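You operate a simulated robot arm through the tools that you are given. There is no shell and no other tool. Be economical: measure what you need, move in short steps, check, and stop when the job is done.

Carry out the task below with a simulated two-armed robot. There is one attempt and no reset: what you move stays moved.

## Task
Count the jig sliders on the island top, then put as many of the loose sliders from the island top on top of the silver weight. Fetch the chalk sponge and set it on the yellow ticket holder. Take the elastic card from the padded table top and leave it on top of the sorting jar. Pull the swing-out board open. The order is free. The swing-out board goes clockwise seen from above.
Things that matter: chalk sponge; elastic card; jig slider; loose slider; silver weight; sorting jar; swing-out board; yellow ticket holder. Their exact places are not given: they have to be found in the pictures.

It is judged by the outcome, as a careful person would: the job done as asked, and still so three seconds after it is handed in. It fails if anything else is knocked over, pushed out of place, dropped, spilled or broken.

## Robot
Two 6-joint arms with two-finger parallel grippers on one trunk, on a base that drives. Base frame: it is fixed to the floor where the robot stands at the start and does not move with it; the origin is under the middle of the robot, x ahead of it, y to its left, z up; the surface under the hand at the start is at about z = 0.85. Lengths are in m, angles in rad, forces in N, time in s.
The left shoulder is at the start at [0.28, 0.185, 1.055], the right one opposite. With the tool pointing down near the work surface each hand reaches from about 0.56 to 0.94 m from the robot's upright axis, wherever it stands, measured 20 degrees to its own side. Places, roughly: chalk sponge (5x6x5 cm) [0.4, 2.3, 0.9]; elastic card [3.25, 1.25, 1]; jig slider [0.5, 0, 1]; loose slider (2x2x6 cm) [1.1, 0.1, 0.9]; loose slider (3x2x6 cm) [0.7, -0.4, 0.9]; silver weight (6x6x5 cm) [1, 0.1, 0.9]; sorting jar [3.5, 1, 1]; swing-out board [2.9, 1.2, 0.9]; yellow ticket holder [0.75, 2.25, 1]. Payload 1.57 kg a hand.
Tool frame (each hand has its own): the origin (TCP) lies between the finger pads and is the grasp point; the fingertips stand 0.03 m ahead of it; z points along the fingers, y is the line along which they close. Largest opening 0.08 m; finger width 0.017, thickness 0.012; the body of the gripper, 0.04 by 0.082 m, starts 0.08 m behind the TCP.
Orientation is that of the tool frame in the base frame, as a unit quaternion [x, y, z, w]. With the fingers straight down and closing along the base's y, the tool's x points along the base's -x, its y along +y and its z along -z.

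## Interface
- The arms move only by the tool move_arm. It takes "left_deltas", "right_deltas" or both (then of equal length, played together; a hand with none holds still); each is a list of rows, each a list of 7 numbers: the turn, a rotation vector about the tool's x, y, z in rad, then the shift along the tool's x, y, z in m, then the gripper command, from -1 (fully open) to 1 (shut), values between in proportion. In form: [[wx, wy, wz, dx, dy, dz, grip], ...]. A call has 1 to 20 rows; each row shifts and turns the commanded pose from where the row before left it, along the tool's axes as they then stand. Each row takes 0.2 s and may step no farther than 0.05 m and 0.15 rad from the row before; otherwise, or with a gripper value out of range, the whole call is refused. A pose out of reach is approached as far as the arm can. The call stops where the force on the tool passes 40 N (or 10 N more than at its start, if that is more) or the arm is blocked; 0.2 s more then pass. Each finger travels about 0.153 m/s and halts on what it meets, pressing with about 31 N; the grip force reading is that of the motor and also rises with nothing between the fingers. The clock runs only during rows and for 0.2 s after the last one: add rows that do not move to give the fingers time. The reply holds the time, the measured pose of the TCP, the force on the tool along the base axes, the opening and the grip force, in the units named above and with some noise, with the torque about the TCP (base axes, N m) and any sound that the robot's microphone picked up, and new pictures: "pictures" is both (left out), scene, wrist or none (wrist: the cameras of the hands that moved).
- Cameras (640 x 400 px; columns grow to the right, rows downward): "scene" is now at [0.2368, -0.0202, 1.4938]; the picture's right is [-0.24, -0.97, 0.00], its down [-0.71, 0.17, -0.68] and it looks along [0.66, -0.16, -0.73] (base axes); focal length 278 px, centre (320, 200). "left" rides on the left gripper at [0.072, 0.007, -0.122] in its tool frame; the picture's right is [-0.09, 1.00, 0.00], its down [-0.84, -0.08, -0.54] and it looks along [-0.54, -0.05, 0.84] (tool axes); focal length 238 px, centre (320, 200). "right" rides on the right gripper at [0.072, -0.007, -0.122] in its tool frame; the picture's right is [0.09, 1.00, 0.00], its down [-0.84, 0.08, -0.54] and it looks along [-0.54, 0.05, 0.84] (tool axes); focal length 238 px, centre (320, 200).
- raise_lower(by): slides the trunk up (or, below 0, down) by that many m; the arms and the scene camera ride with it, the base frame stays. It gives what a move gives, with no picture.
- roll_base(legs): drives the robot by 1 to 6 legs, each [ahead, turn to the left] in m and rad, along the robot's own axes; the way and the turn of a leg run together, so that a leg with both is an arc; at most 1.5 m and 3.142 rad a leg. The arms and the cameras ride along, it lands a little off, and it stops where it bumps. It gives what a move gives, and a new picture of the scene camera.
- aim_head(pan, tilt): turns the head with the scene camera to pan (to the left, within 1.501 rad either way) and tilt (down, from -0.506 to 1.204), counted from straight ahead of the robot. It gives what a move gives, and a new picture of the scene camera.
- measure_at(camera, pixels): there is no depth. For up to 12 entries [column, row, z] of the newest picture of that camera ("zoom" is the newest enlarged one), the place [x, y] in the base frame at which the ray of that pixel passes the height z, good to about 0.003 m. The clock stands still meanwhile.
- close_up(camera, box): a new picture of the part [left, top, right, bottom] of that camera's present view, enlarged. The clock stands still meanwhile.
- job_done(): hands the job in; it is judged then, once.

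Keep the steps short. Do not move on a guess: measure, check each grasp and each placing, and mend mistakes. In all there are 110 turns and 260 pictures (those below and enlarged ones count). Leave the grippers open and the arms clear of the work at the hand-in unless told otherwise, and finish with a single line.

The tools are called after "Emit:" as name(argument=value, ...) on one line, values as JSON. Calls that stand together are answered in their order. move_arm: Moves the arms, as the interface text tells. Its arguments: {"type":"object","properties":{"left_deltas":{"type":"array"},"right_deltas":{"type":"array"},"pictures":{"type":"string","enum":["both","scene","wrist","none"]}},"required":[]} The other tools are called the same way: raise_lower (by) slides the trunk up or down; roll_base (legs) drives the base; aim_head (pan, tilt) turns the head that bears the scene camera; measure_at (camera, pixels) gives the place at which the rays of pixels pass given heights; close_up (camera, box) takes an enlarged picture of a part of a camera's view; job_done () hands the job in.

At the start:

```text
time_s: 0.0
left_position: [0.5782, 0.1904, 1.132]
left_ee_rot: [-0.001, 1.0, 0.0, 0.0]
left_force: [-0.4, -0.4, -0.1]
left_ft_torque: [0.05, 0.02, 0.0]
left_gripper_width: 0.08
left_grasp_force: 0.0
right_position: [0.5554, -0.2498, 1.1478]
right_ee_rot: [0.0, 1.0, -0.001, 0.0]
right_force: [0.1, 0.0, -0.2]
right_ft_torque: [0.02, 0.03, -0.05]
right_gripper_width: 0.0801
right_grasp_force: 0.0
trunk travel left (down, up): [-0.75, 0.24]
robot x, y, heading: [0.0022, 0.0013, -0.002]
head pan, tilt: [-0.239, 0.822]
```

scene: 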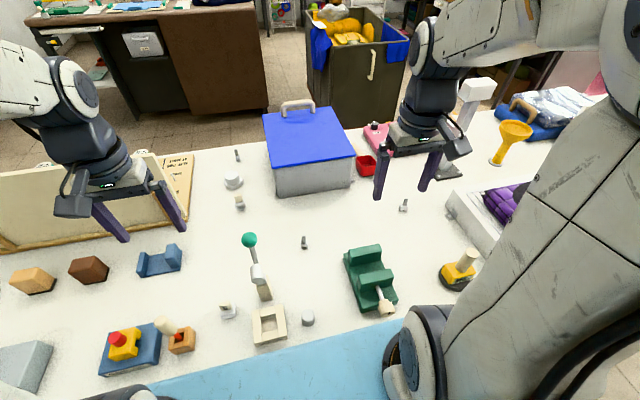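
right: 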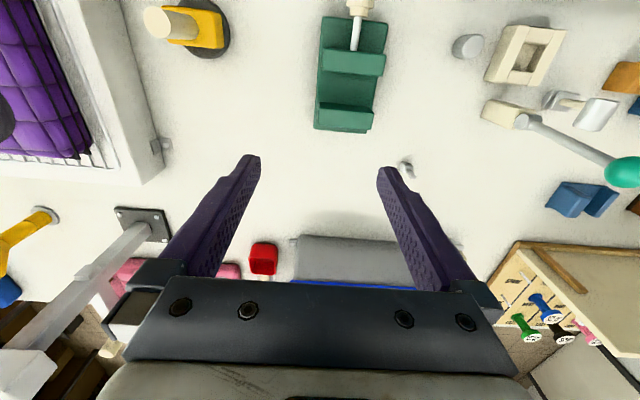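
left: 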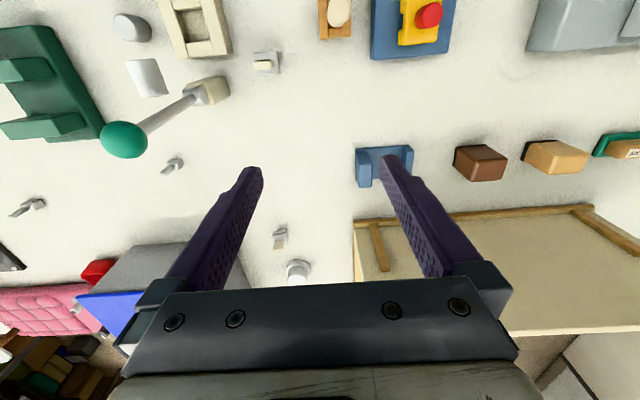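

I begin by looking closely at the island top from the scene camera.

Emit:
close_up(camera="scene", box=[180, 130, 340, 230])

Emit:
close_up(camera="scene", box=[200, 220, 420, 358])

Emit:
close_up(camera="scene", box=[340, 100, 500, 300])

Emit:
aim_head(pan=0.3, tilt=0.85)

```text
4.00 times, centred on (260, 180) of scene
```

zoom: 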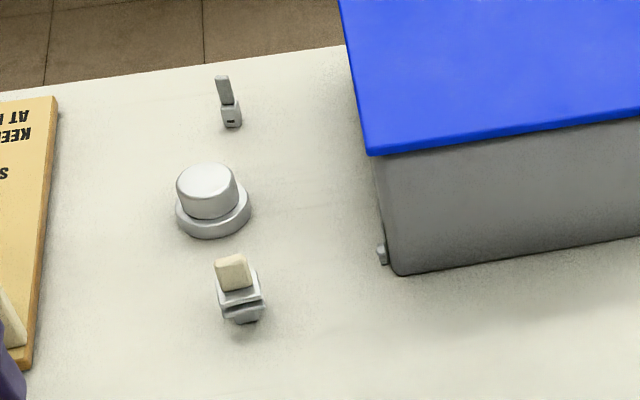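

```text
2.90 times, centred on (310, 289) of scene
```

zoom: 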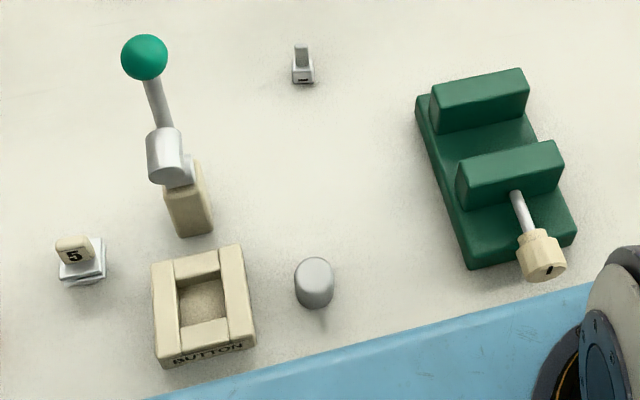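

```text
2.00 times, centred on (420, 200) of scene
```

zoom: 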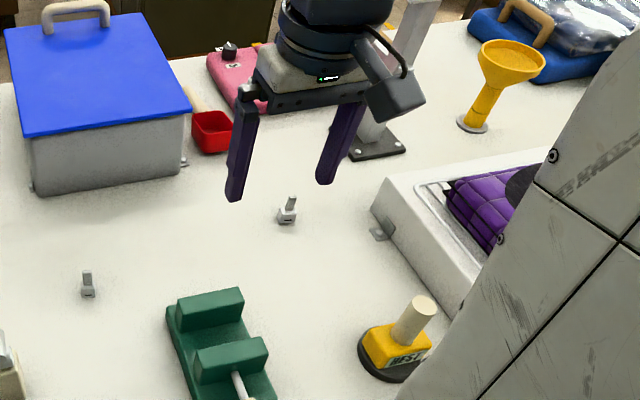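

```text
time_s: 1.0
left_position: [0.5783, 0.1902, 1.1316]
left_ee_rot: [0.0, 1.0, 0.0, 0.0]
left_force: [0.3, -0.4, 0.1]
left_ft_torque: [0.04, 0.0, -0.01]
left_gripper_width: 0.0802
left_grasp_force: 0.1
right_position: [0.5553, -0.2504, 1.1479]
right_ee_rot: [0.0, 1.0, 0.0, 0.001]
right_force: [-0.2, -0.2, 0.4]
right_ft_torque: [0.0, -0.04, -0.02]
right_gripper_width: 0.0801
right_grasp_force: 0.0
trunk travel left (down, up): [-0.75, 0.24]
robot x, y, heading: [0.0014, -0.0033, -0.0]
head pan, tilt: [0.3, 0.85]
```

scene: 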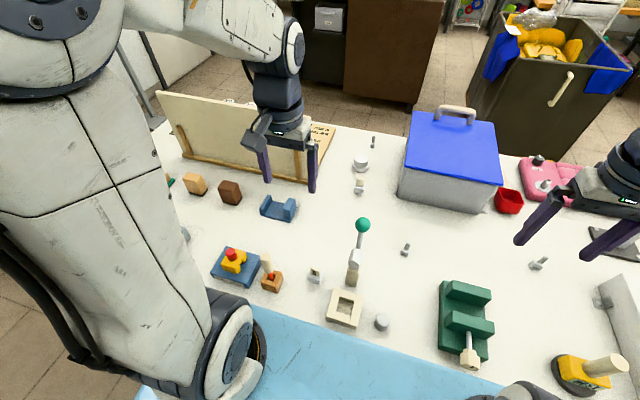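

Next I measure the candidates in this picture: the small sliders, the silver round piece, and the green jig.

Emit:
measure_at(camera="scene", pixels=[[405, 252, 0.85], [536, 266, 0.85], [373, 144, 0.85], [361, 168, 0.85], [359, 190, 0.85], [315, 280, 0.85], [381, 328, 0.85], [470, 365, 0.9], [343, 310, 0.87], [465, 310, 0.87], [272, 285, 0.85], [278, 210, 0.87]])

Emit:
close_up(camera="scene", box=[300, 200, 420, 340])

Emit:
close_up(camera="scene", box=[330, 125, 410, 205])

Emit:
close_up(camera="scene", box=[160, 160, 300, 300])

```text
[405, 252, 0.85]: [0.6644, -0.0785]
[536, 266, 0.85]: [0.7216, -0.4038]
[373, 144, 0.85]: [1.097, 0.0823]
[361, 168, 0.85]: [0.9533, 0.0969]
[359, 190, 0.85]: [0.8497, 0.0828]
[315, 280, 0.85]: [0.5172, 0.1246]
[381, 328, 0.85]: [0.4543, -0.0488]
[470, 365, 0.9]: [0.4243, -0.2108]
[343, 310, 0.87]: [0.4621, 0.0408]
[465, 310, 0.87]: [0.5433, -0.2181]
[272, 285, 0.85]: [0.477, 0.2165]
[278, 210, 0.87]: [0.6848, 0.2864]
```

```text
2.86 times, centred on (360, 270) of scene
```

zoom: 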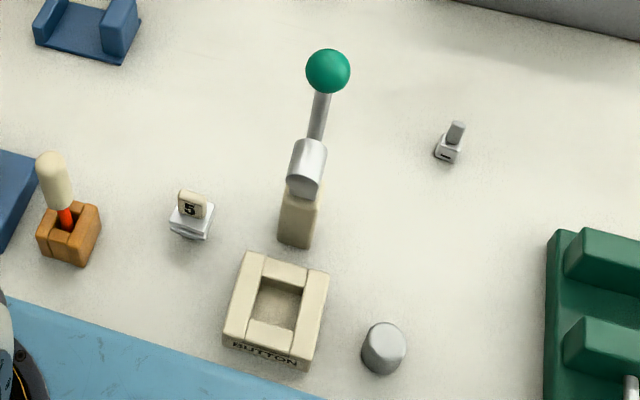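

```text
5.00 times, centred on (370, 165) of scene
```

zoom: 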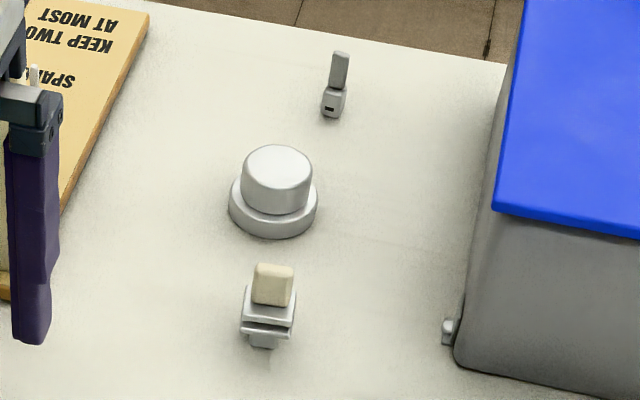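

```text
2.86 times, centred on (230, 230) of scene
```

zoom: 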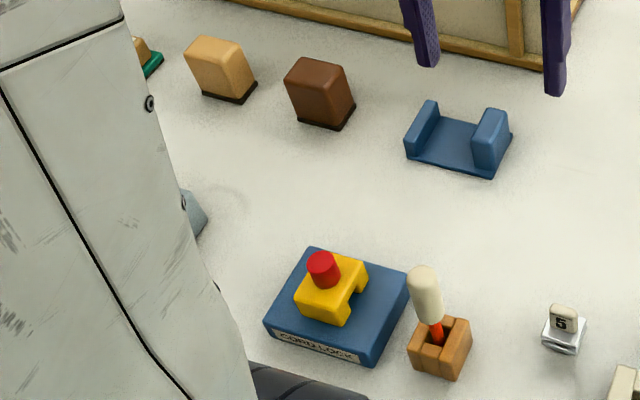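

The grey tab pieces look like zip sliders. The purple padded item in the white frame and the pink one may be zip jigs, so I look to the right.

Emit:
aim_head(pan=-0.75, tilt=0.85)

Emit:
close_up(camera="right", box=[0, 0, 180, 200])

Emit:
close_up(camera="left", box=[0, 0, 300, 240])

```text
time_s: 2.3
left_position: [0.5782, 0.1908, 1.1318]
left_ee_rot: [0.0, 1.0, 0.0, 0.0]
left_force: [-0.8, -0.3, 0.1]
left_ft_torque: [0.02, 0.03, 0.0]
left_gripper_width: 0.0798
left_grasp_force: 0.2
right_position: [0.5563, -0.2499, 1.1485]
right_ee_rot: [0.001, 1.0, 0.0, 0.0]
right_force: [0.3, 0.7, -0.3]
right_ft_torque: [0.0, -0.01, 0.0]
right_gripper_width: 0.08
right_grasp_force: 0.0
trunk travel left (down, up): [-0.75, 0.24]
robot x, y, heading: [0.0009, -0.0019, -0.001]
head pan, tilt: [-0.75, 0.85]
```

scene: 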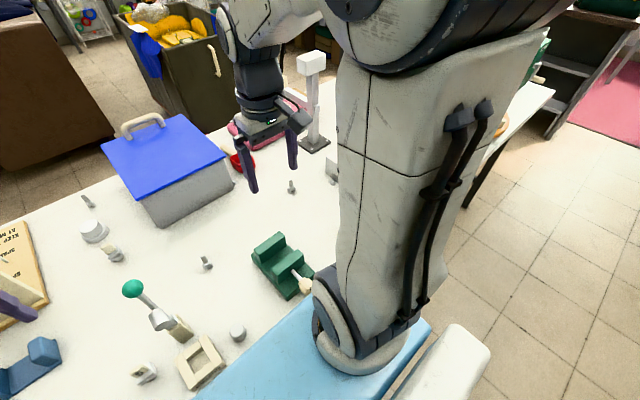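

```text
2.00 times, centred on (90, 100) of right
```

zoom: 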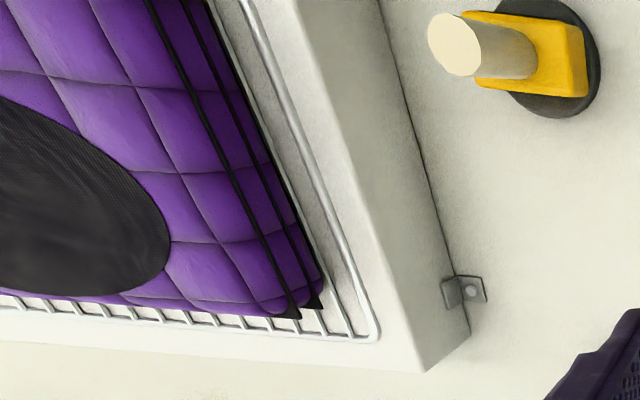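

```text
1.67 times, centred on (150, 120) of left
```

zoom: 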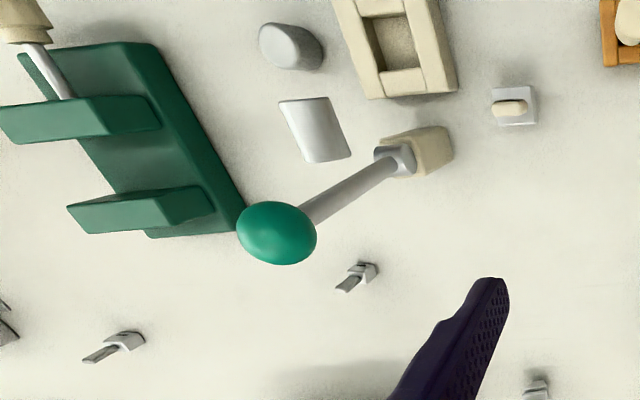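

The arms block the view. I look left with the head, then decide on moving the arms.

Emit:
aim_head(pan=0.75, tilt=0.75)

Emit:
close_up(camera="right", box=[480, 220, 640, 370])

Emit:
close_up(camera="left", box=[220, 200, 400, 290])

Emit:
close_up(camera="left", box=[230, 0, 640, 230])

```text
time_s: 3.9
left_position: [0.5787, 0.1903, 1.1326]
left_ee_rot: [0.0, 1.0, 0.0, 0.0]
left_force: [1.0, 0.4, -0.4]
left_ft_torque: [0.01, 0.03, -0.04]
left_gripper_width: 0.0804
left_grasp_force: 0.1
right_position: [0.5561, -0.2497, 1.1481]
right_ee_rot: [0.001, 1.0, 0.0, 0.001]
right_force: [-1.3, -0.7, -0.2]
right_ft_torque: [0.03, 0.01, -0.02]
right_gripper_width: 0.0798
right_grasp_force: 0.0
trunk travel left (down, up): [-0.75, 0.24]
robot x, y, heading: [-0.0005, 0.0014, -0.002]
head pan, tilt: [0.75, 0.75]
```

scene: 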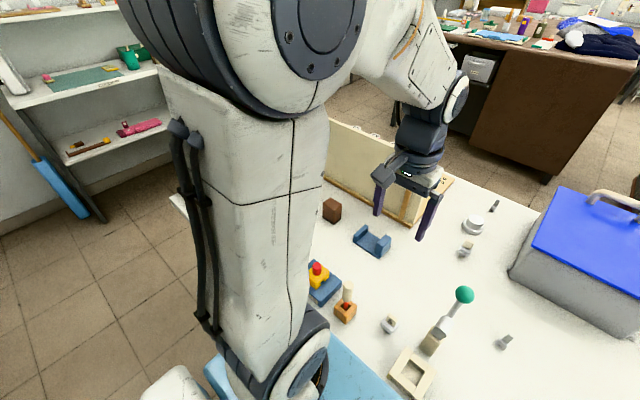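

```text
2.67 times, centred on (560, 295) of right
```

zoom: 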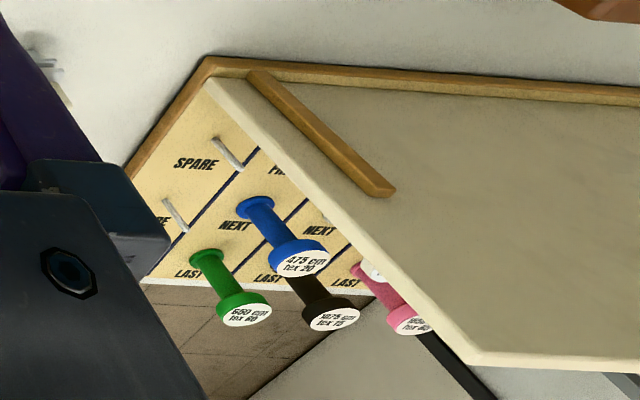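

```text
3.56 times, centred on (310, 245) of left
```

zoom: 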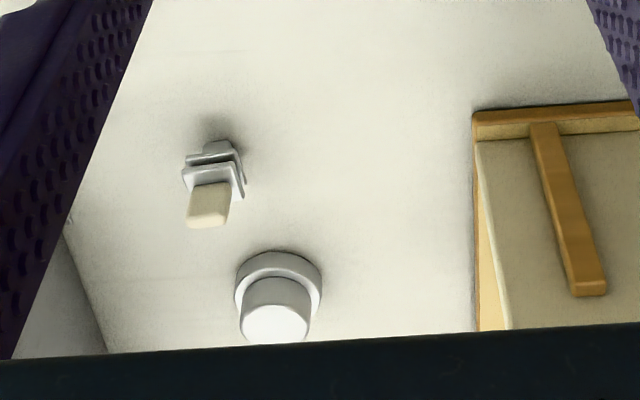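

```text
1.56 times, centred on (435, 115) of left
```

zoom: 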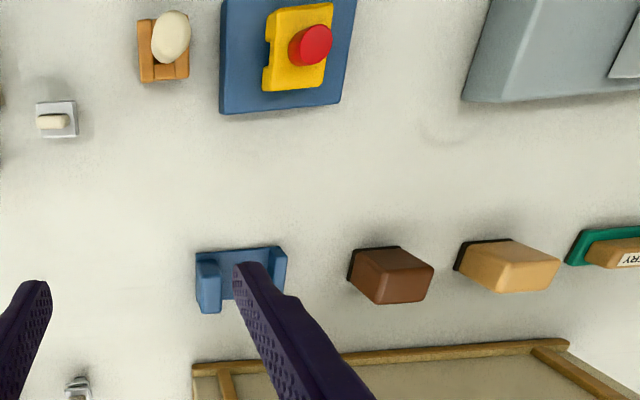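

I see the spare rack on the left, but no clear jig yet. I back off about 0.6 m to see the whole island top.

Emit:
roll_base(legs=[[-0.6, 0]])

Emit:
aim_head(pan=0.0, tilt=0.6)

```text
time_s: 6.3
left_position: [0.1785, 0.1832, 1.1333]
left_ee_rot: [0.002, 1.0, 0.0, 0.001]
left_force: [0.6, -0.3, 0.6]
left_ft_torque: [0.04, -0.05, -0.01]
left_gripper_width: 0.0798
left_grasp_force: 0.0
right_position: [0.1524, -0.2584, 1.149]
right_ee_rot: [0.001, 1.0, -0.001, 0.001]
right_force: [0.0, 0.3, -0.3]
right_ft_torque: [0.0, -0.04, 0.01]
right_gripper_width: 0.08
right_grasp_force: 0.1
trunk travel left (down, up): [-0.75, 0.24]
robot x, y, heading: [-0.4024, -0.0045, -0.004]
head pan, tilt: [0.75, 0.75]
stopped in leg 1: the robot was blocked; the commanded pose is now the measured one
```

scene: 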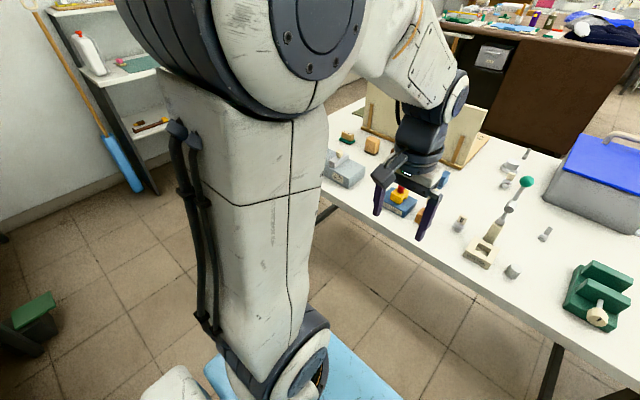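

```text
time_s: 7.4
left_position: [0.1776, 0.1825, 1.1331]
left_ee_rot: [0.001, 1.0, 0.0, 0.0]
left_force: [-0.4, 0.3, -0.6]
left_ft_torque: [-0.01, 0.01, -0.03]
left_gripper_width: 0.0802
left_grasp_force: 0.1
right_position: [0.1535, -0.2572, 1.1496]
right_ee_rot: [0.002, 1.0, -0.001, 0.0]
right_force: [-0.4, 0.0, 0.0]
right_ft_torque: [0.02, 0.02, -0.02]
right_gripper_width: 0.0799
right_grasp_force: 0.1
trunk travel left (down, up): [-0.75, 0.24]
robot x, y, heading: [-0.4013, -0.0076, -0.002]
head pan, tilt: [0.0, 0.6]
```

scene: 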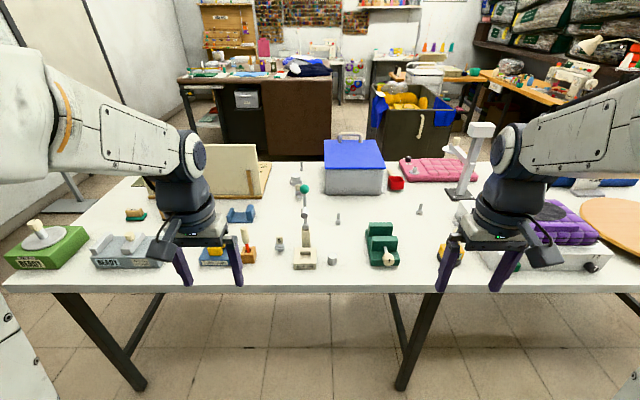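

Blocked at −0.4 m, so I won't push further. This is a good overview, and I zoom on several areas.

Emit:
close_up(camera="scene", box=[260, 150, 420, 280])

Emit:
close_up(camera="scene", box=[0, 190, 270, 290])

Emit:
close_up(camera="scene", box=[390, 110, 640, 290])

Emit:
close_up(camera="scene", box=[180, 0, 400, 140])

Emit:
close_up(camera="scene", box=[400, 0, 640, 150])

```text
3.08 times, centred on (340, 215) of scene
```

zoom: 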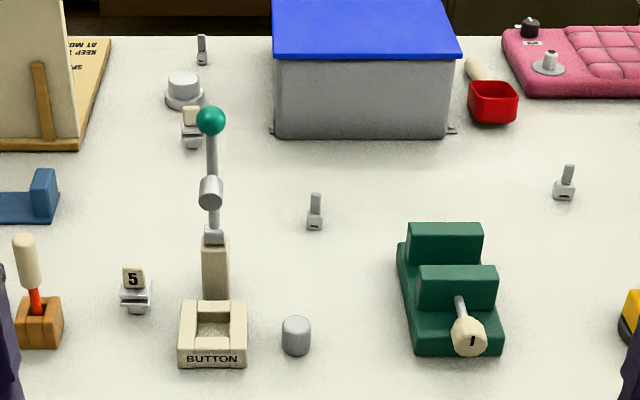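

```text
2.37 times, centred on (135, 240) of scene
```

zoom: 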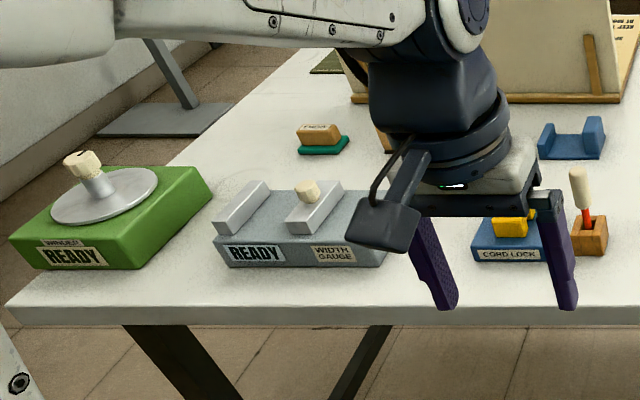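

```text
2.22 times, centred on (515, 200) of scene
```

zoom: 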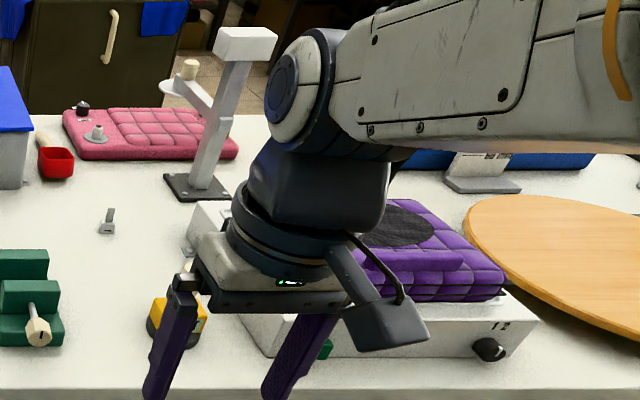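

```text
2.86 times, centred on (290, 70) of scene
```

zoom: 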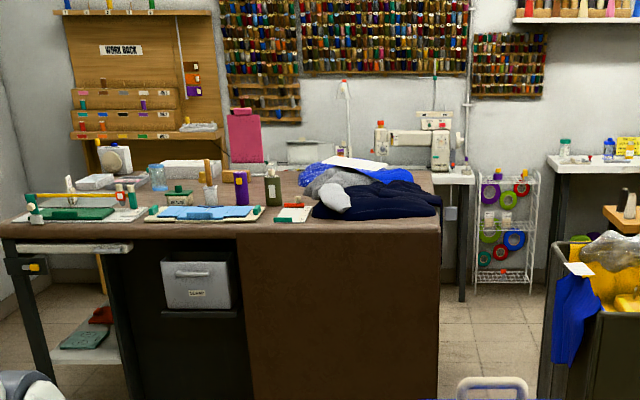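

```text
2.67 times, centred on (520, 75) of scene
```

zoom: 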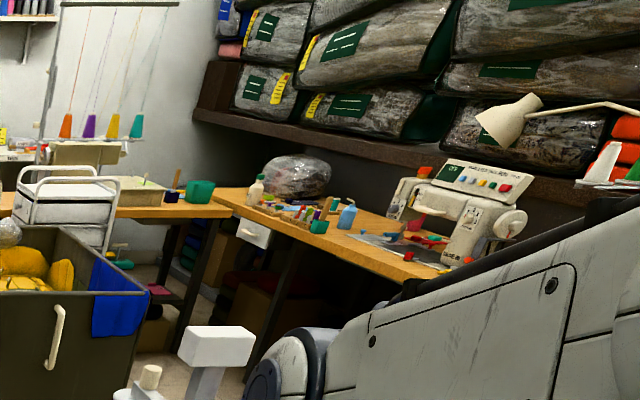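

I zoom more tightly on each of the slider-like pieces.

Emit:
close_up(camera="scene", box=[265, 225, 305, 255])

Emit:
close_up(camera="scene", box=[305, 205, 365, 240])

Emit:
close_up(camera="scene", box=[400, 195, 440, 225])

Emit:
close_up(camera="scene", box=[285, 155, 345, 205])

Emit:
close_up(camera="scene", box=[355, 210, 415, 280])

```text
13.33 times, centred on (285, 240) of scene
```

zoom: 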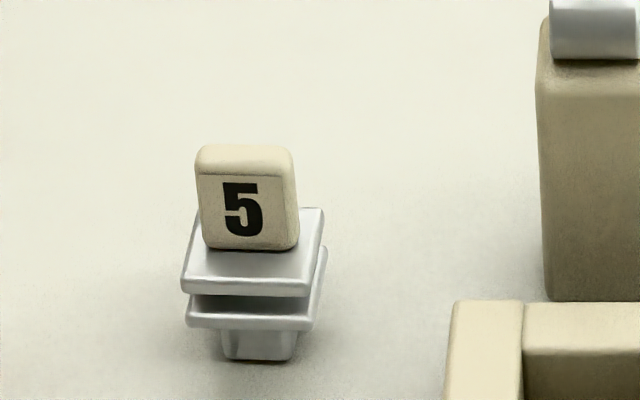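

```text
10.67 times, centred on (335, 222) of scene
```

zoom: 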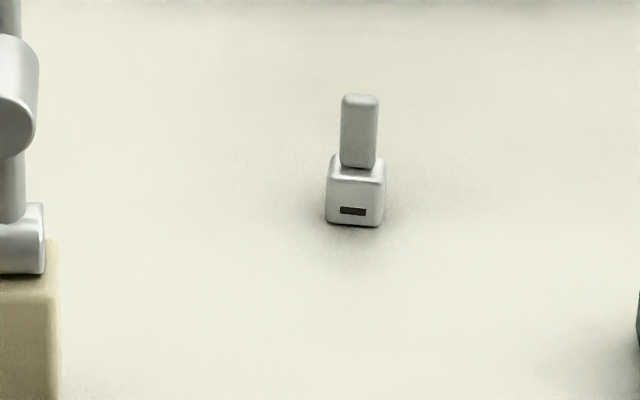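

```text
13.33 times, centred on (420, 210) of scene
```

zoom: 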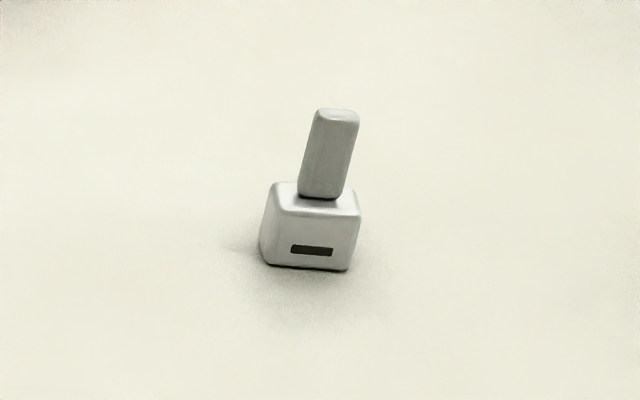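

```text
8.00 times, centred on (315, 180) of scene
```

zoom: 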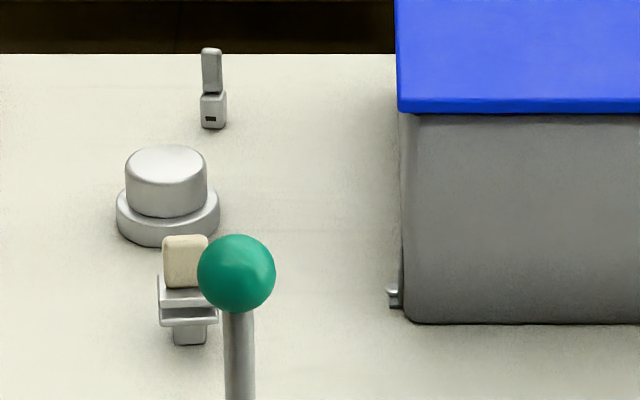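

```text
5.71 times, centred on (385, 245) of scene
```

zoom: 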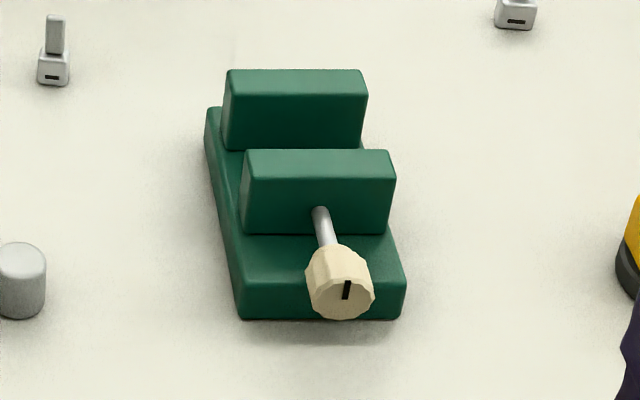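

The double-plate pieces on posts with number tags look like jig sliders: (285,240) and the one behind the green ball. The three small grey ones look like loose sliders. I check the island's edges and positions.

Emit:
measure_at(camera="scene", pixels=[[300, 281, 0.85], [450, 284, 0.85], [310, 163, 0.85], [338, 224, 0.85], [419, 214, 0.85], [302, 171, 0.85], [296, 184, 0.85], [300, 197, 0.85], [280, 250, 0.85], [10, 282, 0.85], [332, 262, 0.85]])

Emit:
aim_head(pan=0.0, tilt=1.1)

Emit:
aim_head(pan=-1.3, tilt=0.4)

Emit:
aim_head(pan=1.3, tilt=0.4)

```text
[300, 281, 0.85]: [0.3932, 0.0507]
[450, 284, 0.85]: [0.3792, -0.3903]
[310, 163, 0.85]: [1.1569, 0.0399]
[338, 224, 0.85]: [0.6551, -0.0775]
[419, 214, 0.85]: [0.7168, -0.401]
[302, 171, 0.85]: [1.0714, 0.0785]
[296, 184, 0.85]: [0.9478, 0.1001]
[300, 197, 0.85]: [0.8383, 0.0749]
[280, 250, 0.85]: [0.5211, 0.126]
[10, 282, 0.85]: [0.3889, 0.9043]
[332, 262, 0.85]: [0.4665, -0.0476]
```

```text
time_s: 8.3
left_position: [0.1785, 0.1832, 1.1341]
left_ee_rot: [0.003, 1.0, 0.001, 0.0]
left_force: [-0.3, 0.8, -0.4]
left_ft_torque: [0.01, 0.02, 0.0]
left_gripper_width: 0.0802
left_grasp_force: 0.2
right_position: [0.1538, -0.2578, 1.1486]
right_ee_rot: [0.002, 1.0, 0.0, 0.0]
right_force: [0.6, 0.8, -0.3]
right_ft_torque: [-0.02, -0.01, 0.0]
right_gripper_width: 0.0801
right_grasp_force: 0.0
trunk travel left (down, up): [-0.75, 0.24]
robot x, y, heading: [-0.3996, -0.0036, -0.002]
head pan, tilt: [0.0, 1.1]
```

scene: 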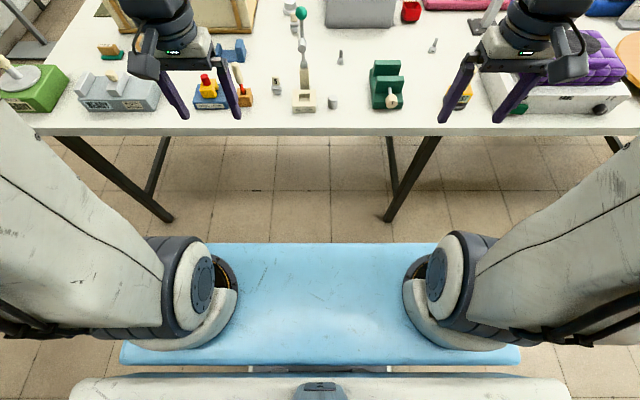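

```text
time_s: 9.8
left_position: [0.1794, 0.183, 1.1322]
left_ee_rot: [0.002, 1.0, -0.001, 0.0]
left_force: [0.2, 0.7, -0.3]
left_ft_torque: [0.01, -0.05, -0.03]
left_gripper_width: 0.0802
left_grasp_force: 0.1
right_position: [0.1536, -0.2566, 1.1482]
right_ee_rot: [0.002, 1.0, 0.0, 0.0]
right_force: [0.2, 0.3, 0.2]
right_ft_torque: [0.03, -0.02, 0.06]
right_gripper_width: 0.0798
right_grasp_force: 0.1
trunk travel left (down, up): [-0.75, 0.24]
robot x, y, heading: [-0.3997, -0.0097, -0.002]
head pan, tilt: [-1.3, 0.4]
```

scene: 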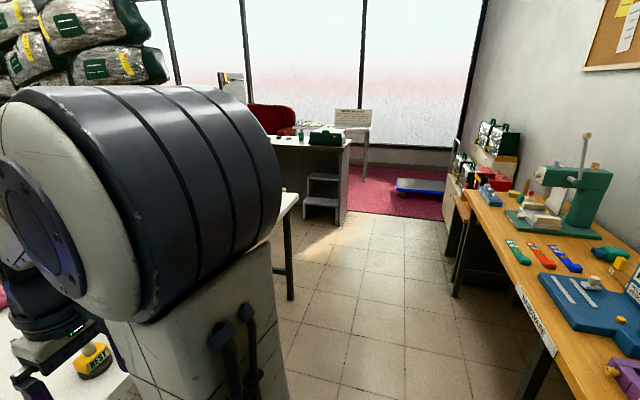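

```text
time_s: 12.2
left_position: [0.1784, 0.1831, 1.1333]
left_ee_rot: [0.001, 1.0, 0.0, 0.001]
left_force: [-0.5, -0.2, -0.3]
left_ft_torque: [-0.02, 0.01, -0.02]
left_gripper_width: 0.0801
left_grasp_force: 0.0
right_position: [0.1545, -0.2582, 1.1484]
right_ee_rot: [0.002, 1.0, 0.0, 0.0]
right_force: [-0.8, -0.2, 0.3]
right_ft_torque: [0.02, 0.01, -0.01]
right_gripper_width: 0.0802
right_grasp_force: 0.2
trunk travel left (down, up): [-0.75, 0.24]
robot x, y, heading: [-0.3996, -0.0037, -0.004]
head pan, tilt: [1.3, 0.4]
```

scene: 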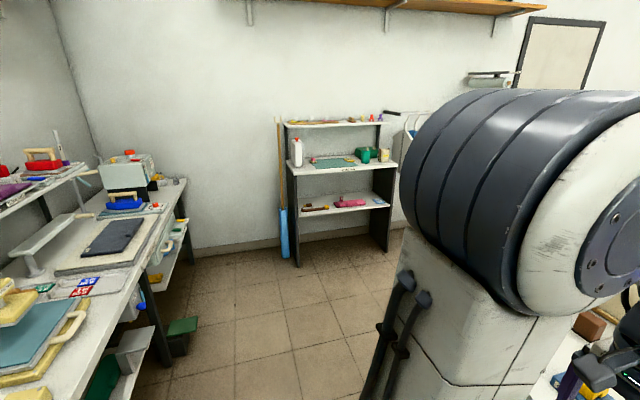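

Underneath the island is open. I measure where the robot's front plate reaches, using the straight-down view.

Emit:
aim_head(pan=0.0, tilt=1.1)

Emit:
measure_at(camera="scene", pixels=[[320, 243, 0.95], [320, 243, 0.85], [320, 370, 0.95], [320, 370, 0.85], [175, 215, 0.0], [385, 215, 0.0], [302, 12, 1.05], [302, 12, 1.0], [304, 85, 0.87]])

Emit:
close_up(camera="scene", box=[240, 0, 480, 130])

```text
time_s: 13.6
left_position: [0.1784, 0.1815, 1.1328]
left_ee_rot: [0.002, 1.0, 0.0, 0.001]
left_force: [0.0, -0.3, 0.2]
left_ft_torque: [0.03, -0.01, -0.03]
left_gripper_width: 0.0798
left_grasp_force: 0.0
right_position: [0.1534, -0.2578, 1.1482]
right_ee_rot: [0.002, 1.0, 0.0, -0.001]
right_force: [-0.3, -1.0, -0.4]
right_ft_torque: [-0.03, 0.0, 0.01]
right_gripper_width: 0.08
right_grasp_force: 0.0
trunk travel left (down, up): [-0.75, 0.24]
robot x, y, heading: [-0.4006, -0.0037, -0.004]
head pan, tilt: [0.0, 1.1]
```

scene: 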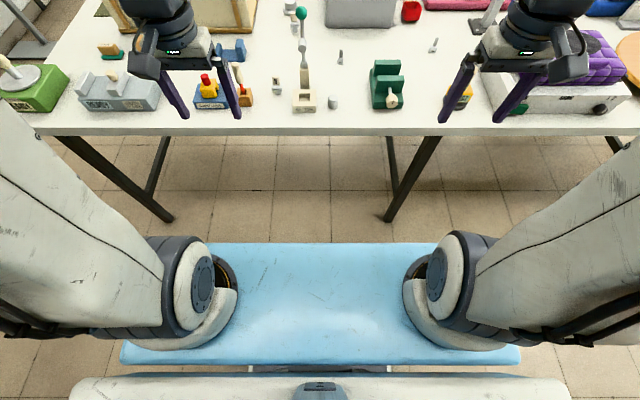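

```text
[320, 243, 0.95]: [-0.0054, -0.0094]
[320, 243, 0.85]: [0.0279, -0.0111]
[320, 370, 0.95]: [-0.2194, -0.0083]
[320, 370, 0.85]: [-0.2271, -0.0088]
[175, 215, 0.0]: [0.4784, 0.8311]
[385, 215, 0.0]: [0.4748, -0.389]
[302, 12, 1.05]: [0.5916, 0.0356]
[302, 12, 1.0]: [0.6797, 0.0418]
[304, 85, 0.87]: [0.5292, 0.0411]
```

```text
2.67 times, centred on (360, 65) of scene
```

zoom: 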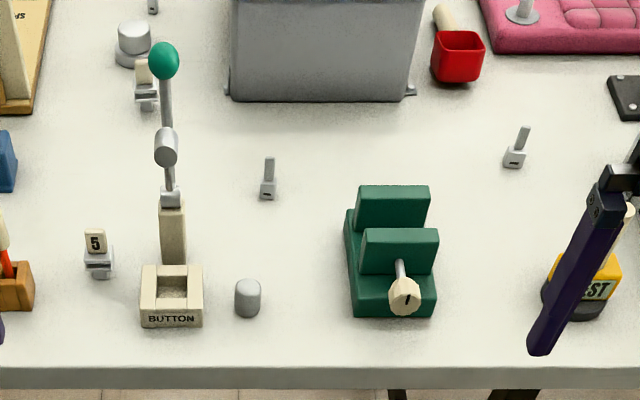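

The robot's plate ends about 0.4 m ahead of its axis. I go back to x≈0 first and work on the slider near (0.72, −0.40) with the right hand.

Emit:
roll_base(legs=[[0.4, 0]])

Emit:
aim_head(pan=-0.4, tilt=0.9)

Emit:
close_up(camera="right", box=[360, 140, 440, 190])

```text
time_s: 16.1
left_position: [0.5771, 0.1903, 1.1334]
left_ee_rot: [-0.005, 1.0, 0.0, 0.0]
left_force: [-0.7, 0.5, -0.1]
left_ft_torque: [-0.01, 0.0, 0.04]
left_gripper_width: 0.0799
left_grasp_force: 0.0
right_position: [0.5586, -0.2493, 1.1491]
right_ee_rot: [-0.005, 1.0, -0.001, 0.0]
right_force: [-0.7, 0.8, -0.3]
right_ft_torque: [0.02, -0.03, -0.02]
right_gripper_width: 0.0801
right_grasp_force: 0.1
trunk travel left (down, up): [-0.75, 0.24]
robot x, y, heading: [0.004, -0.0011, 0.007]
head pan, tilt: [0.0, 1.1]
```

scene: 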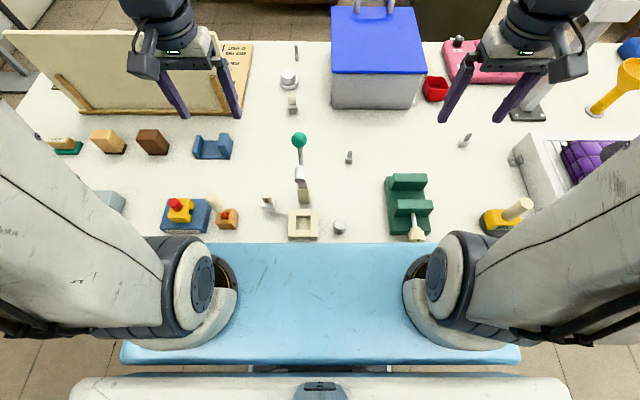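

```text
time_s: 17.0
left_position: [0.5779, 0.1904, 1.1327]
left_ee_rot: [-0.003, 1.0, 0.0, 0.0]
left_force: [-0.4, 0.1, -0.1]
left_ft_torque: [0.02, -0.01, -0.02]
left_gripper_width: 0.0798
left_grasp_force: 0.1
right_position: [0.5582, -0.2508, 1.1474]
right_ee_rot: [-0.005, 1.0, 0.0, 0.0]
right_force: [0.1, -0.9, -0.1]
right_ft_torque: [0.04, -0.01, -0.04]
right_gripper_width: 0.0801
right_grasp_force: 0.1
trunk travel left (down, up): [-0.75, 0.24]
robot x, y, heading: [0.0027, -0.0042, 0.004]
head pan, tilt: [-0.4, 0.901]
```

scene: 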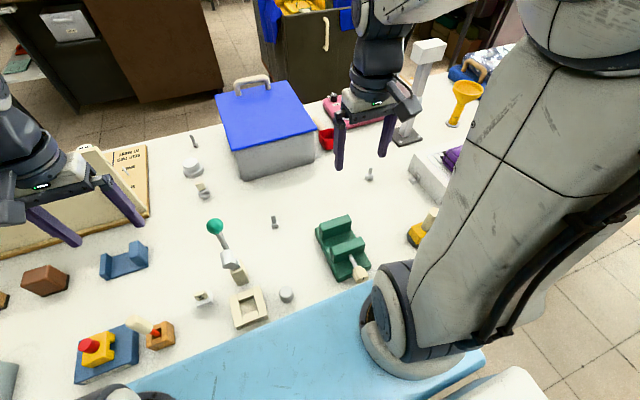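

```text
8.00 times, centred on (400, 165) of right
```

zoom: 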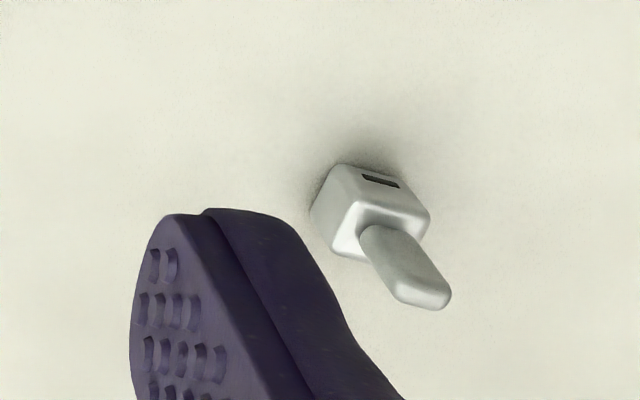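

I move the right hand over toward the slider at (0.717, −0.40), staying high.

Emit:
move_arm(right_deltas=[[0, 0, 0, -0.025, -0.038, 0.01, -1], [0, 0, 0, -0.025, -0.038, 0.01, -1], [0, 0, 0, -0.025, -0.038, 0.01, -1], [0, 0, 0, -0.025, -0.038, 0.01, -1], [0, 0, 0, 0, 0, 0.02, -1], [0, 0, 0, 0, 0, 0, -1]], pictures="wrist")

```text
time_s: 18.4
left_position: [0.5774, 0.19, 1.1323]
left_ee_rot: [-0.005, 1.0, 0.001, 0.0]
left_force: [-0.5, -0.1, 0.1]
left_ft_torque: [0.0, 0.01, -0.02]
left_gripper_width: 0.0799
left_grasp_force: 0.1
right_position: [0.6593, -0.4019, 1.0871]
right_ee_rot: [-0.005, 1.0, 0.0, 0.0]
right_force: [0.9, -0.1, 0.3]
right_ft_torque: [0.01, 0.0, 0.01]
right_gripper_width: 0.0799
right_grasp_force: 0.1
trunk travel left (down, up): [-0.75, 0.24]
robot x, y, heading: [0.0013, -0.0054, 0.009]
head pan, tilt: [-0.4, 0.901]
```

right: 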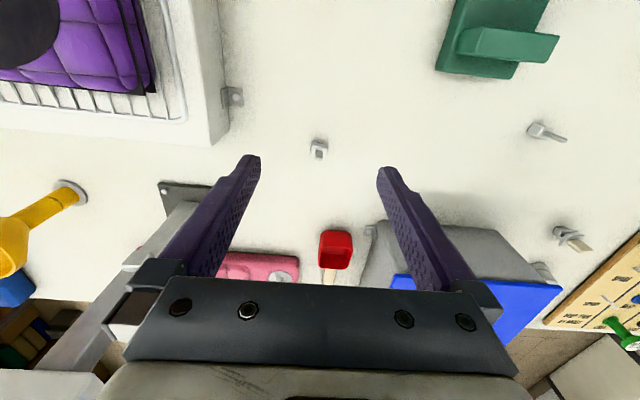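

Emit:
close_up(camera="right", box=[290, 125, 350, 170])

Emit:
measure_at(camera="zoom", pixels=[[320, 200, 0.87]])

```text
8.89 times, centred on (320, 148) of right
```

zoom: 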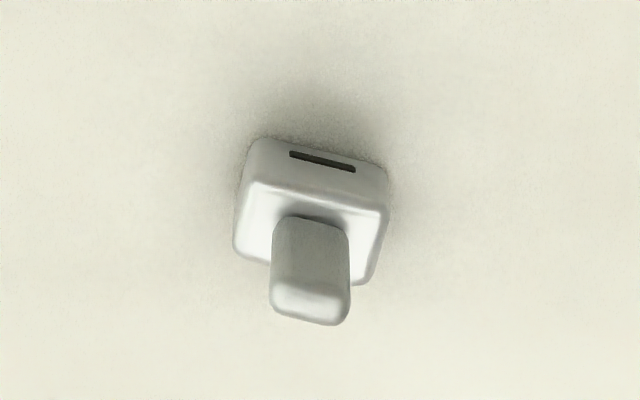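

```text
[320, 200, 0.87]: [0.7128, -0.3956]
```

Emit:
measure_at(camera="zoom", pixels=[[252, 187, 0.872], [385, 210, 0.872], [367, 280, 0.872], [238, 253, 0.872], [258, 140, 0.85], [385, 168, 0.85], [310, 295, 0.91], [340, 315, 0.91], [275, 295, 0.91]])

```text
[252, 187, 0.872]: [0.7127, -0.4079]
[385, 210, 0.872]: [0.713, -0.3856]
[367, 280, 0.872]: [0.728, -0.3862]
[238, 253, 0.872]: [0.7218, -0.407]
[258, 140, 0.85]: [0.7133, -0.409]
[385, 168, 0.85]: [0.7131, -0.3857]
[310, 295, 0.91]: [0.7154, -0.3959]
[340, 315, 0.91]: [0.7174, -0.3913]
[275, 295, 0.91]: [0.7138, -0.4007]
```

The slider's long side (2.3 cm) lies along base y, centre ≈ (0.7205, −0.397). I move over it and descend part of the way.

Emit:
move_arm(right_deltas=[[0, 0, 0, -0.03, 0.003, 0, -1], [0, 0, 0, -0.031, 0.002, 0, -1], [0, 0, 0, 0, 0, 0.04, -1], [0, 0, 0, 0, 0, 0.04, -1], [0, 0, 0, 0, 0, 0.04, -1], [0, 0, 0, 0, 0, 0, -1]], pictures="wrist")

```text
time_s: 19.8
left_position: [0.5774, 0.19, 1.1323]
left_ee_rot: [-0.005, 1.0, 0.0, -0.001]
left_force: [0.2, -0.2, 1.2]
left_ft_torque: [0.01, 0.0, -0.01]
left_gripper_width: 0.0802
left_grasp_force: 0.0
right_position: [0.7204, -0.3957, 0.9694]
right_ee_rot: [-0.005, 1.0, -0.001, 0.0]
right_force: [0.7, -0.1, -1.2]
right_ft_torque: [-0.03, 0.0, 0.0]
right_gripper_width: 0.08
right_grasp_force: 0.1
trunk travel left (down, up): [-0.75, 0.24]
robot x, y, heading: [-0.0023, -0.0028, 0.01]
head pan, tilt: [-0.4, 0.901]
```

right: 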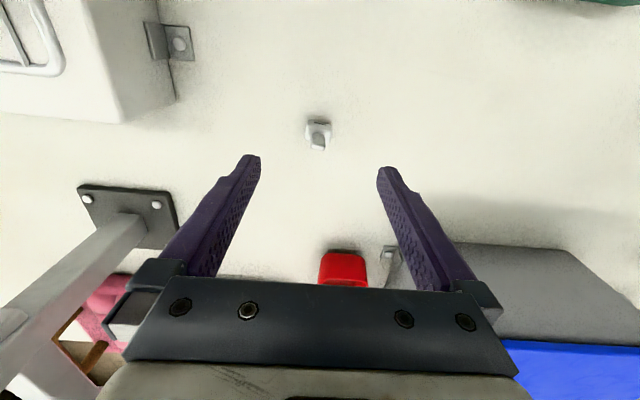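

Emit:
close_up(camera="right", box=[290, 105, 350, 165])

Emit:
measure_at(camera="right", pixels=[[306, 119, 0.85], [331, 122, 0.85], [318, 125, 0.872]])

```text
6.67 times, centred on (320, 135) of right
```

zoom: 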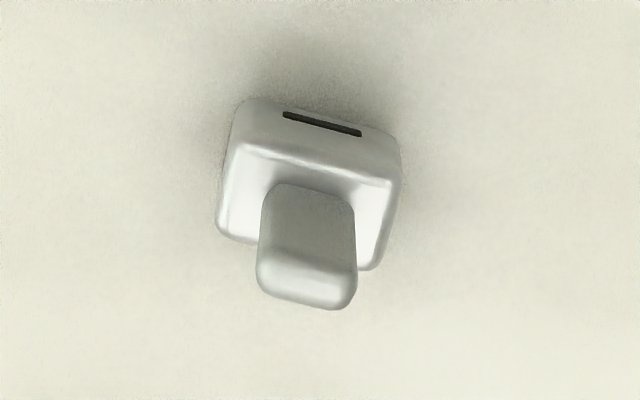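

```text
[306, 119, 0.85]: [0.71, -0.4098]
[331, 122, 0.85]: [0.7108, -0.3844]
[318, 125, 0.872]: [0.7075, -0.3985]
```

Emit:
measure_at(camera="zoom", pixels=[[235, 150, 0.872], [395, 180, 0.872], [378, 272, 0.872], [217, 238, 0.872], [262, 290, 0.91], [352, 308, 0.91], [262, 270, 0.91]])

```text
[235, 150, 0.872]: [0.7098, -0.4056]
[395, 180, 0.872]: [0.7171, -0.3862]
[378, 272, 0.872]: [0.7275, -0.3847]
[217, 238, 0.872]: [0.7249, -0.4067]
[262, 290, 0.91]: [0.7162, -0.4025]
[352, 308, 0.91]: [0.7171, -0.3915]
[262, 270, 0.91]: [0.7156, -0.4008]
```

The slider centre (0.720, −0.396) matches the TCP. I descend 0.084 m and close.

Emit:
move_arm(right_deltas=[[0, 0, 0, 0, 0, 0.04, -1], [0, 0, 0, 0, 0, 0.03, -1], [0, 0, 0, 0, 0, 0.013, -1], [0, 0, 0, 0, 0, 0, 1], [0, 0, 0, 0, 0, 0, 1], [0, 0, 0, 0, 0, 0, 1], [0, 0, 0, 0, 0, -0.02, 1], [0, 0, 0, 0, 0, -0.04, 1], [0, 0, 0, 0, 0, -0.04, 1], [0, 0, 0, 0, 0, -0.04, 1]], pictures="wrist")

```text
time_s: 22.0
left_position: [0.5779, 0.1909, 1.1323]
left_ee_rot: [-0.005, 1.0, 0.0, -0.001]
left_force: [-0.4, -0.4, 0.9]
left_ft_torque: [-0.02, 0.0, 0.03]
left_gripper_width: 0.08
left_grasp_force: 0.0
right_position: [0.7189, -0.3943, 1.0268]
right_ee_rot: [-0.005, 1.0, 0.0, 0.001]
right_force: [0.4, 0.5, -0.5]
right_ft_torque: [-0.02, -0.02, 0.0]
right_gripper_width: 0.0238
right_grasp_force: 31.2
trunk travel left (down, up): [-0.75, 0.24]
robot x, y, heading: [0.0006, -0.0049, 0.008]
head pan, tilt: [-0.4, 0.901]
```

right: 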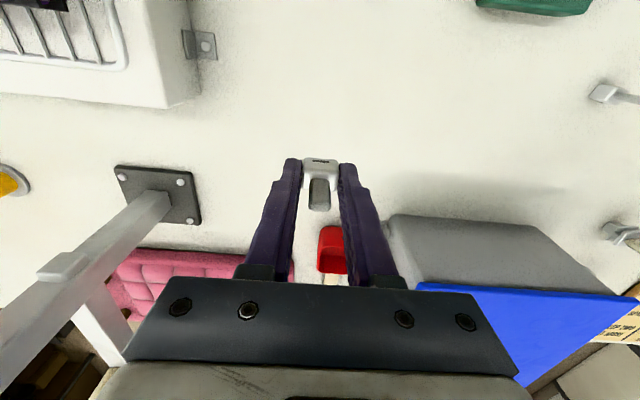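

The slider is gripped (opening 2.38 cm) and was lifted with its bottom about 3.6 cm below the TCP. I pull the right hand back toward the middle and raise it clear of the white post.

Emit:
move_arm(right_deltas=[[0, 0, 0, 0, 0, -0.04, 1], [0, 0, 0, 0, 0, -0.04, 1], [0, 0, 0, 0.03, 0.035, -0.02, 1], [0, 0, 0, 0.03, 0.035, 0, 1], [0, 0, 0, 0.03, 0.035, 0, 1], [0, 0, 0, 0.03, 0.035, 0, 1]], pictures="none")

Emit:
raise_lower(by=0.2)

Emit:
aim_head(pan=0.0, tilt=0.9)

```text
refused: row 3 steps farther than a row can; nothing moved
```

```text
time_s: 24.2
left_position: [0.5773, 0.1907, 1.3324]
left_ee_rot: [-0.004, 1.0, 0.0, 0.001]
left_force: [-0.1, 0.3, -0.3]
left_ft_torque: [-0.01, 0.0, 0.02]
left_gripper_width: 0.0801
left_grasp_force: 0.0
right_position: [0.7187, -0.3942, 1.2263]
right_ee_rot: [-0.004, 1.0, 0.0, -0.001]
right_force: [0.2, -0.7, -0.8]
right_ft_torque: [0.01, 0.02, 0.01]
right_gripper_width: 0.0234
right_grasp_force: 31.2
trunk travel left (down, up): [-0.95, 0.04]
robot x, y, heading: [-0.0017, -0.0053, 0.006]
head pan, tilt: [-0.4, 0.901]
```

```text
time_s: 25.0
left_position: [0.5774, 0.1904, 1.3323]
left_ee_rot: [-0.004, 1.0, 0.0, 0.0]
left_force: [-0.1, 0.5, 0.6]
left_ft_torque: [-0.02, -0.02, -0.02]
left_gripper_width: 0.08
left_grasp_force: 0.1
right_position: [0.7194, -0.395, 1.2264]
right_ee_rot: [-0.004, 1.0, 0.0, 0.0]
right_force: [-0.2, 0.1, 0.2]
right_ft_torque: [0.04, 0.02, -0.01]
right_gripper_width: 0.0236
right_grasp_force: 30.8
trunk travel left (down, up): [-0.95, 0.04]
robot x, y, heading: [0.0026, 0.0006, 0.01]
head pan, tilt: [0.0, 0.901]
```

scene: 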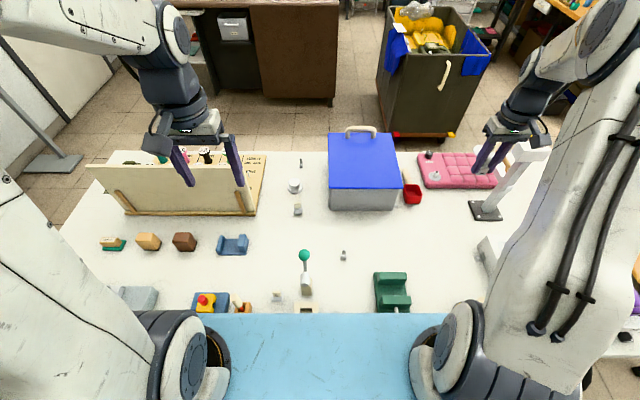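

Now I pull the right hand back and inward in smaller steps.

Emit:
move_arm(right_deltas=[[0, 0, 0, 0.025, 0.04, 0, 1], [0, 0, 0, 0.025, 0.04, 0, 1], [0, 0, 0, 0.025, 0.04, 0, 1], [0, 0, 0, 0.025, 0.04, 0, 1], [0, 0, 0, 0.02, 0.03, 0, 1]], pictures="none")

Emit:
roll_base(legs=[[0.15, 0]])

```text
time_s: 26.2
left_position: [0.5788, 0.1895, 1.3327]
left_ee_rot: [-0.004, 1.0, 0.0, 0.0]
left_force: [0.5, -0.3, 0.3]
left_ft_torque: [0.02, -0.02, 0.0]
left_gripper_width: 0.08
left_grasp_force: 0.1
right_position: [0.5969, -0.2042, 1.2258]
right_ee_rot: [-0.004, 1.0, 0.0, 0.0]
right_force: [-0.1, -0.3, -1.0]
right_ft_torque: [0.03, 0.0, -0.01]
right_gripper_width: 0.0238
right_grasp_force: 31.1
trunk travel left (down, up): [-0.95, 0.04]
robot x, y, heading: [0.0028, -0.0057, 0.01]
head pan, tilt: [0.0, 0.901]
```

```text
time_s: 27.6
left_position: [0.7264, 0.1943, 1.3338]
left_ee_rot: [-0.006, 1.0, 0.0, 0.001]
left_force: [-0.3, 0.4, -0.3]
left_ft_torque: [-0.01, 0.02, 0.0]
left_gripper_width: 0.0799
left_grasp_force: 0.1
right_position: [0.7483, -0.2016, 1.2252]
right_ee_rot: [-0.005, 1.0, 0.0, 0.001]
right_force: [-0.8, 0.1, -1.0]
right_ft_torque: [0.0, -0.03, 0.0]
right_gripper_width: 0.0234
right_grasp_force: 31.3
trunk travel left (down, up): [-0.95, 0.04]
robot x, y, heading: [0.152, -0.0066, 0.009]
head pan, tilt: [0.0, 0.901]
```

scene: 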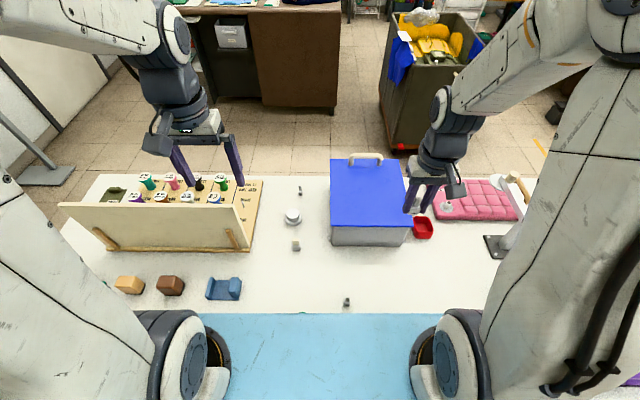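

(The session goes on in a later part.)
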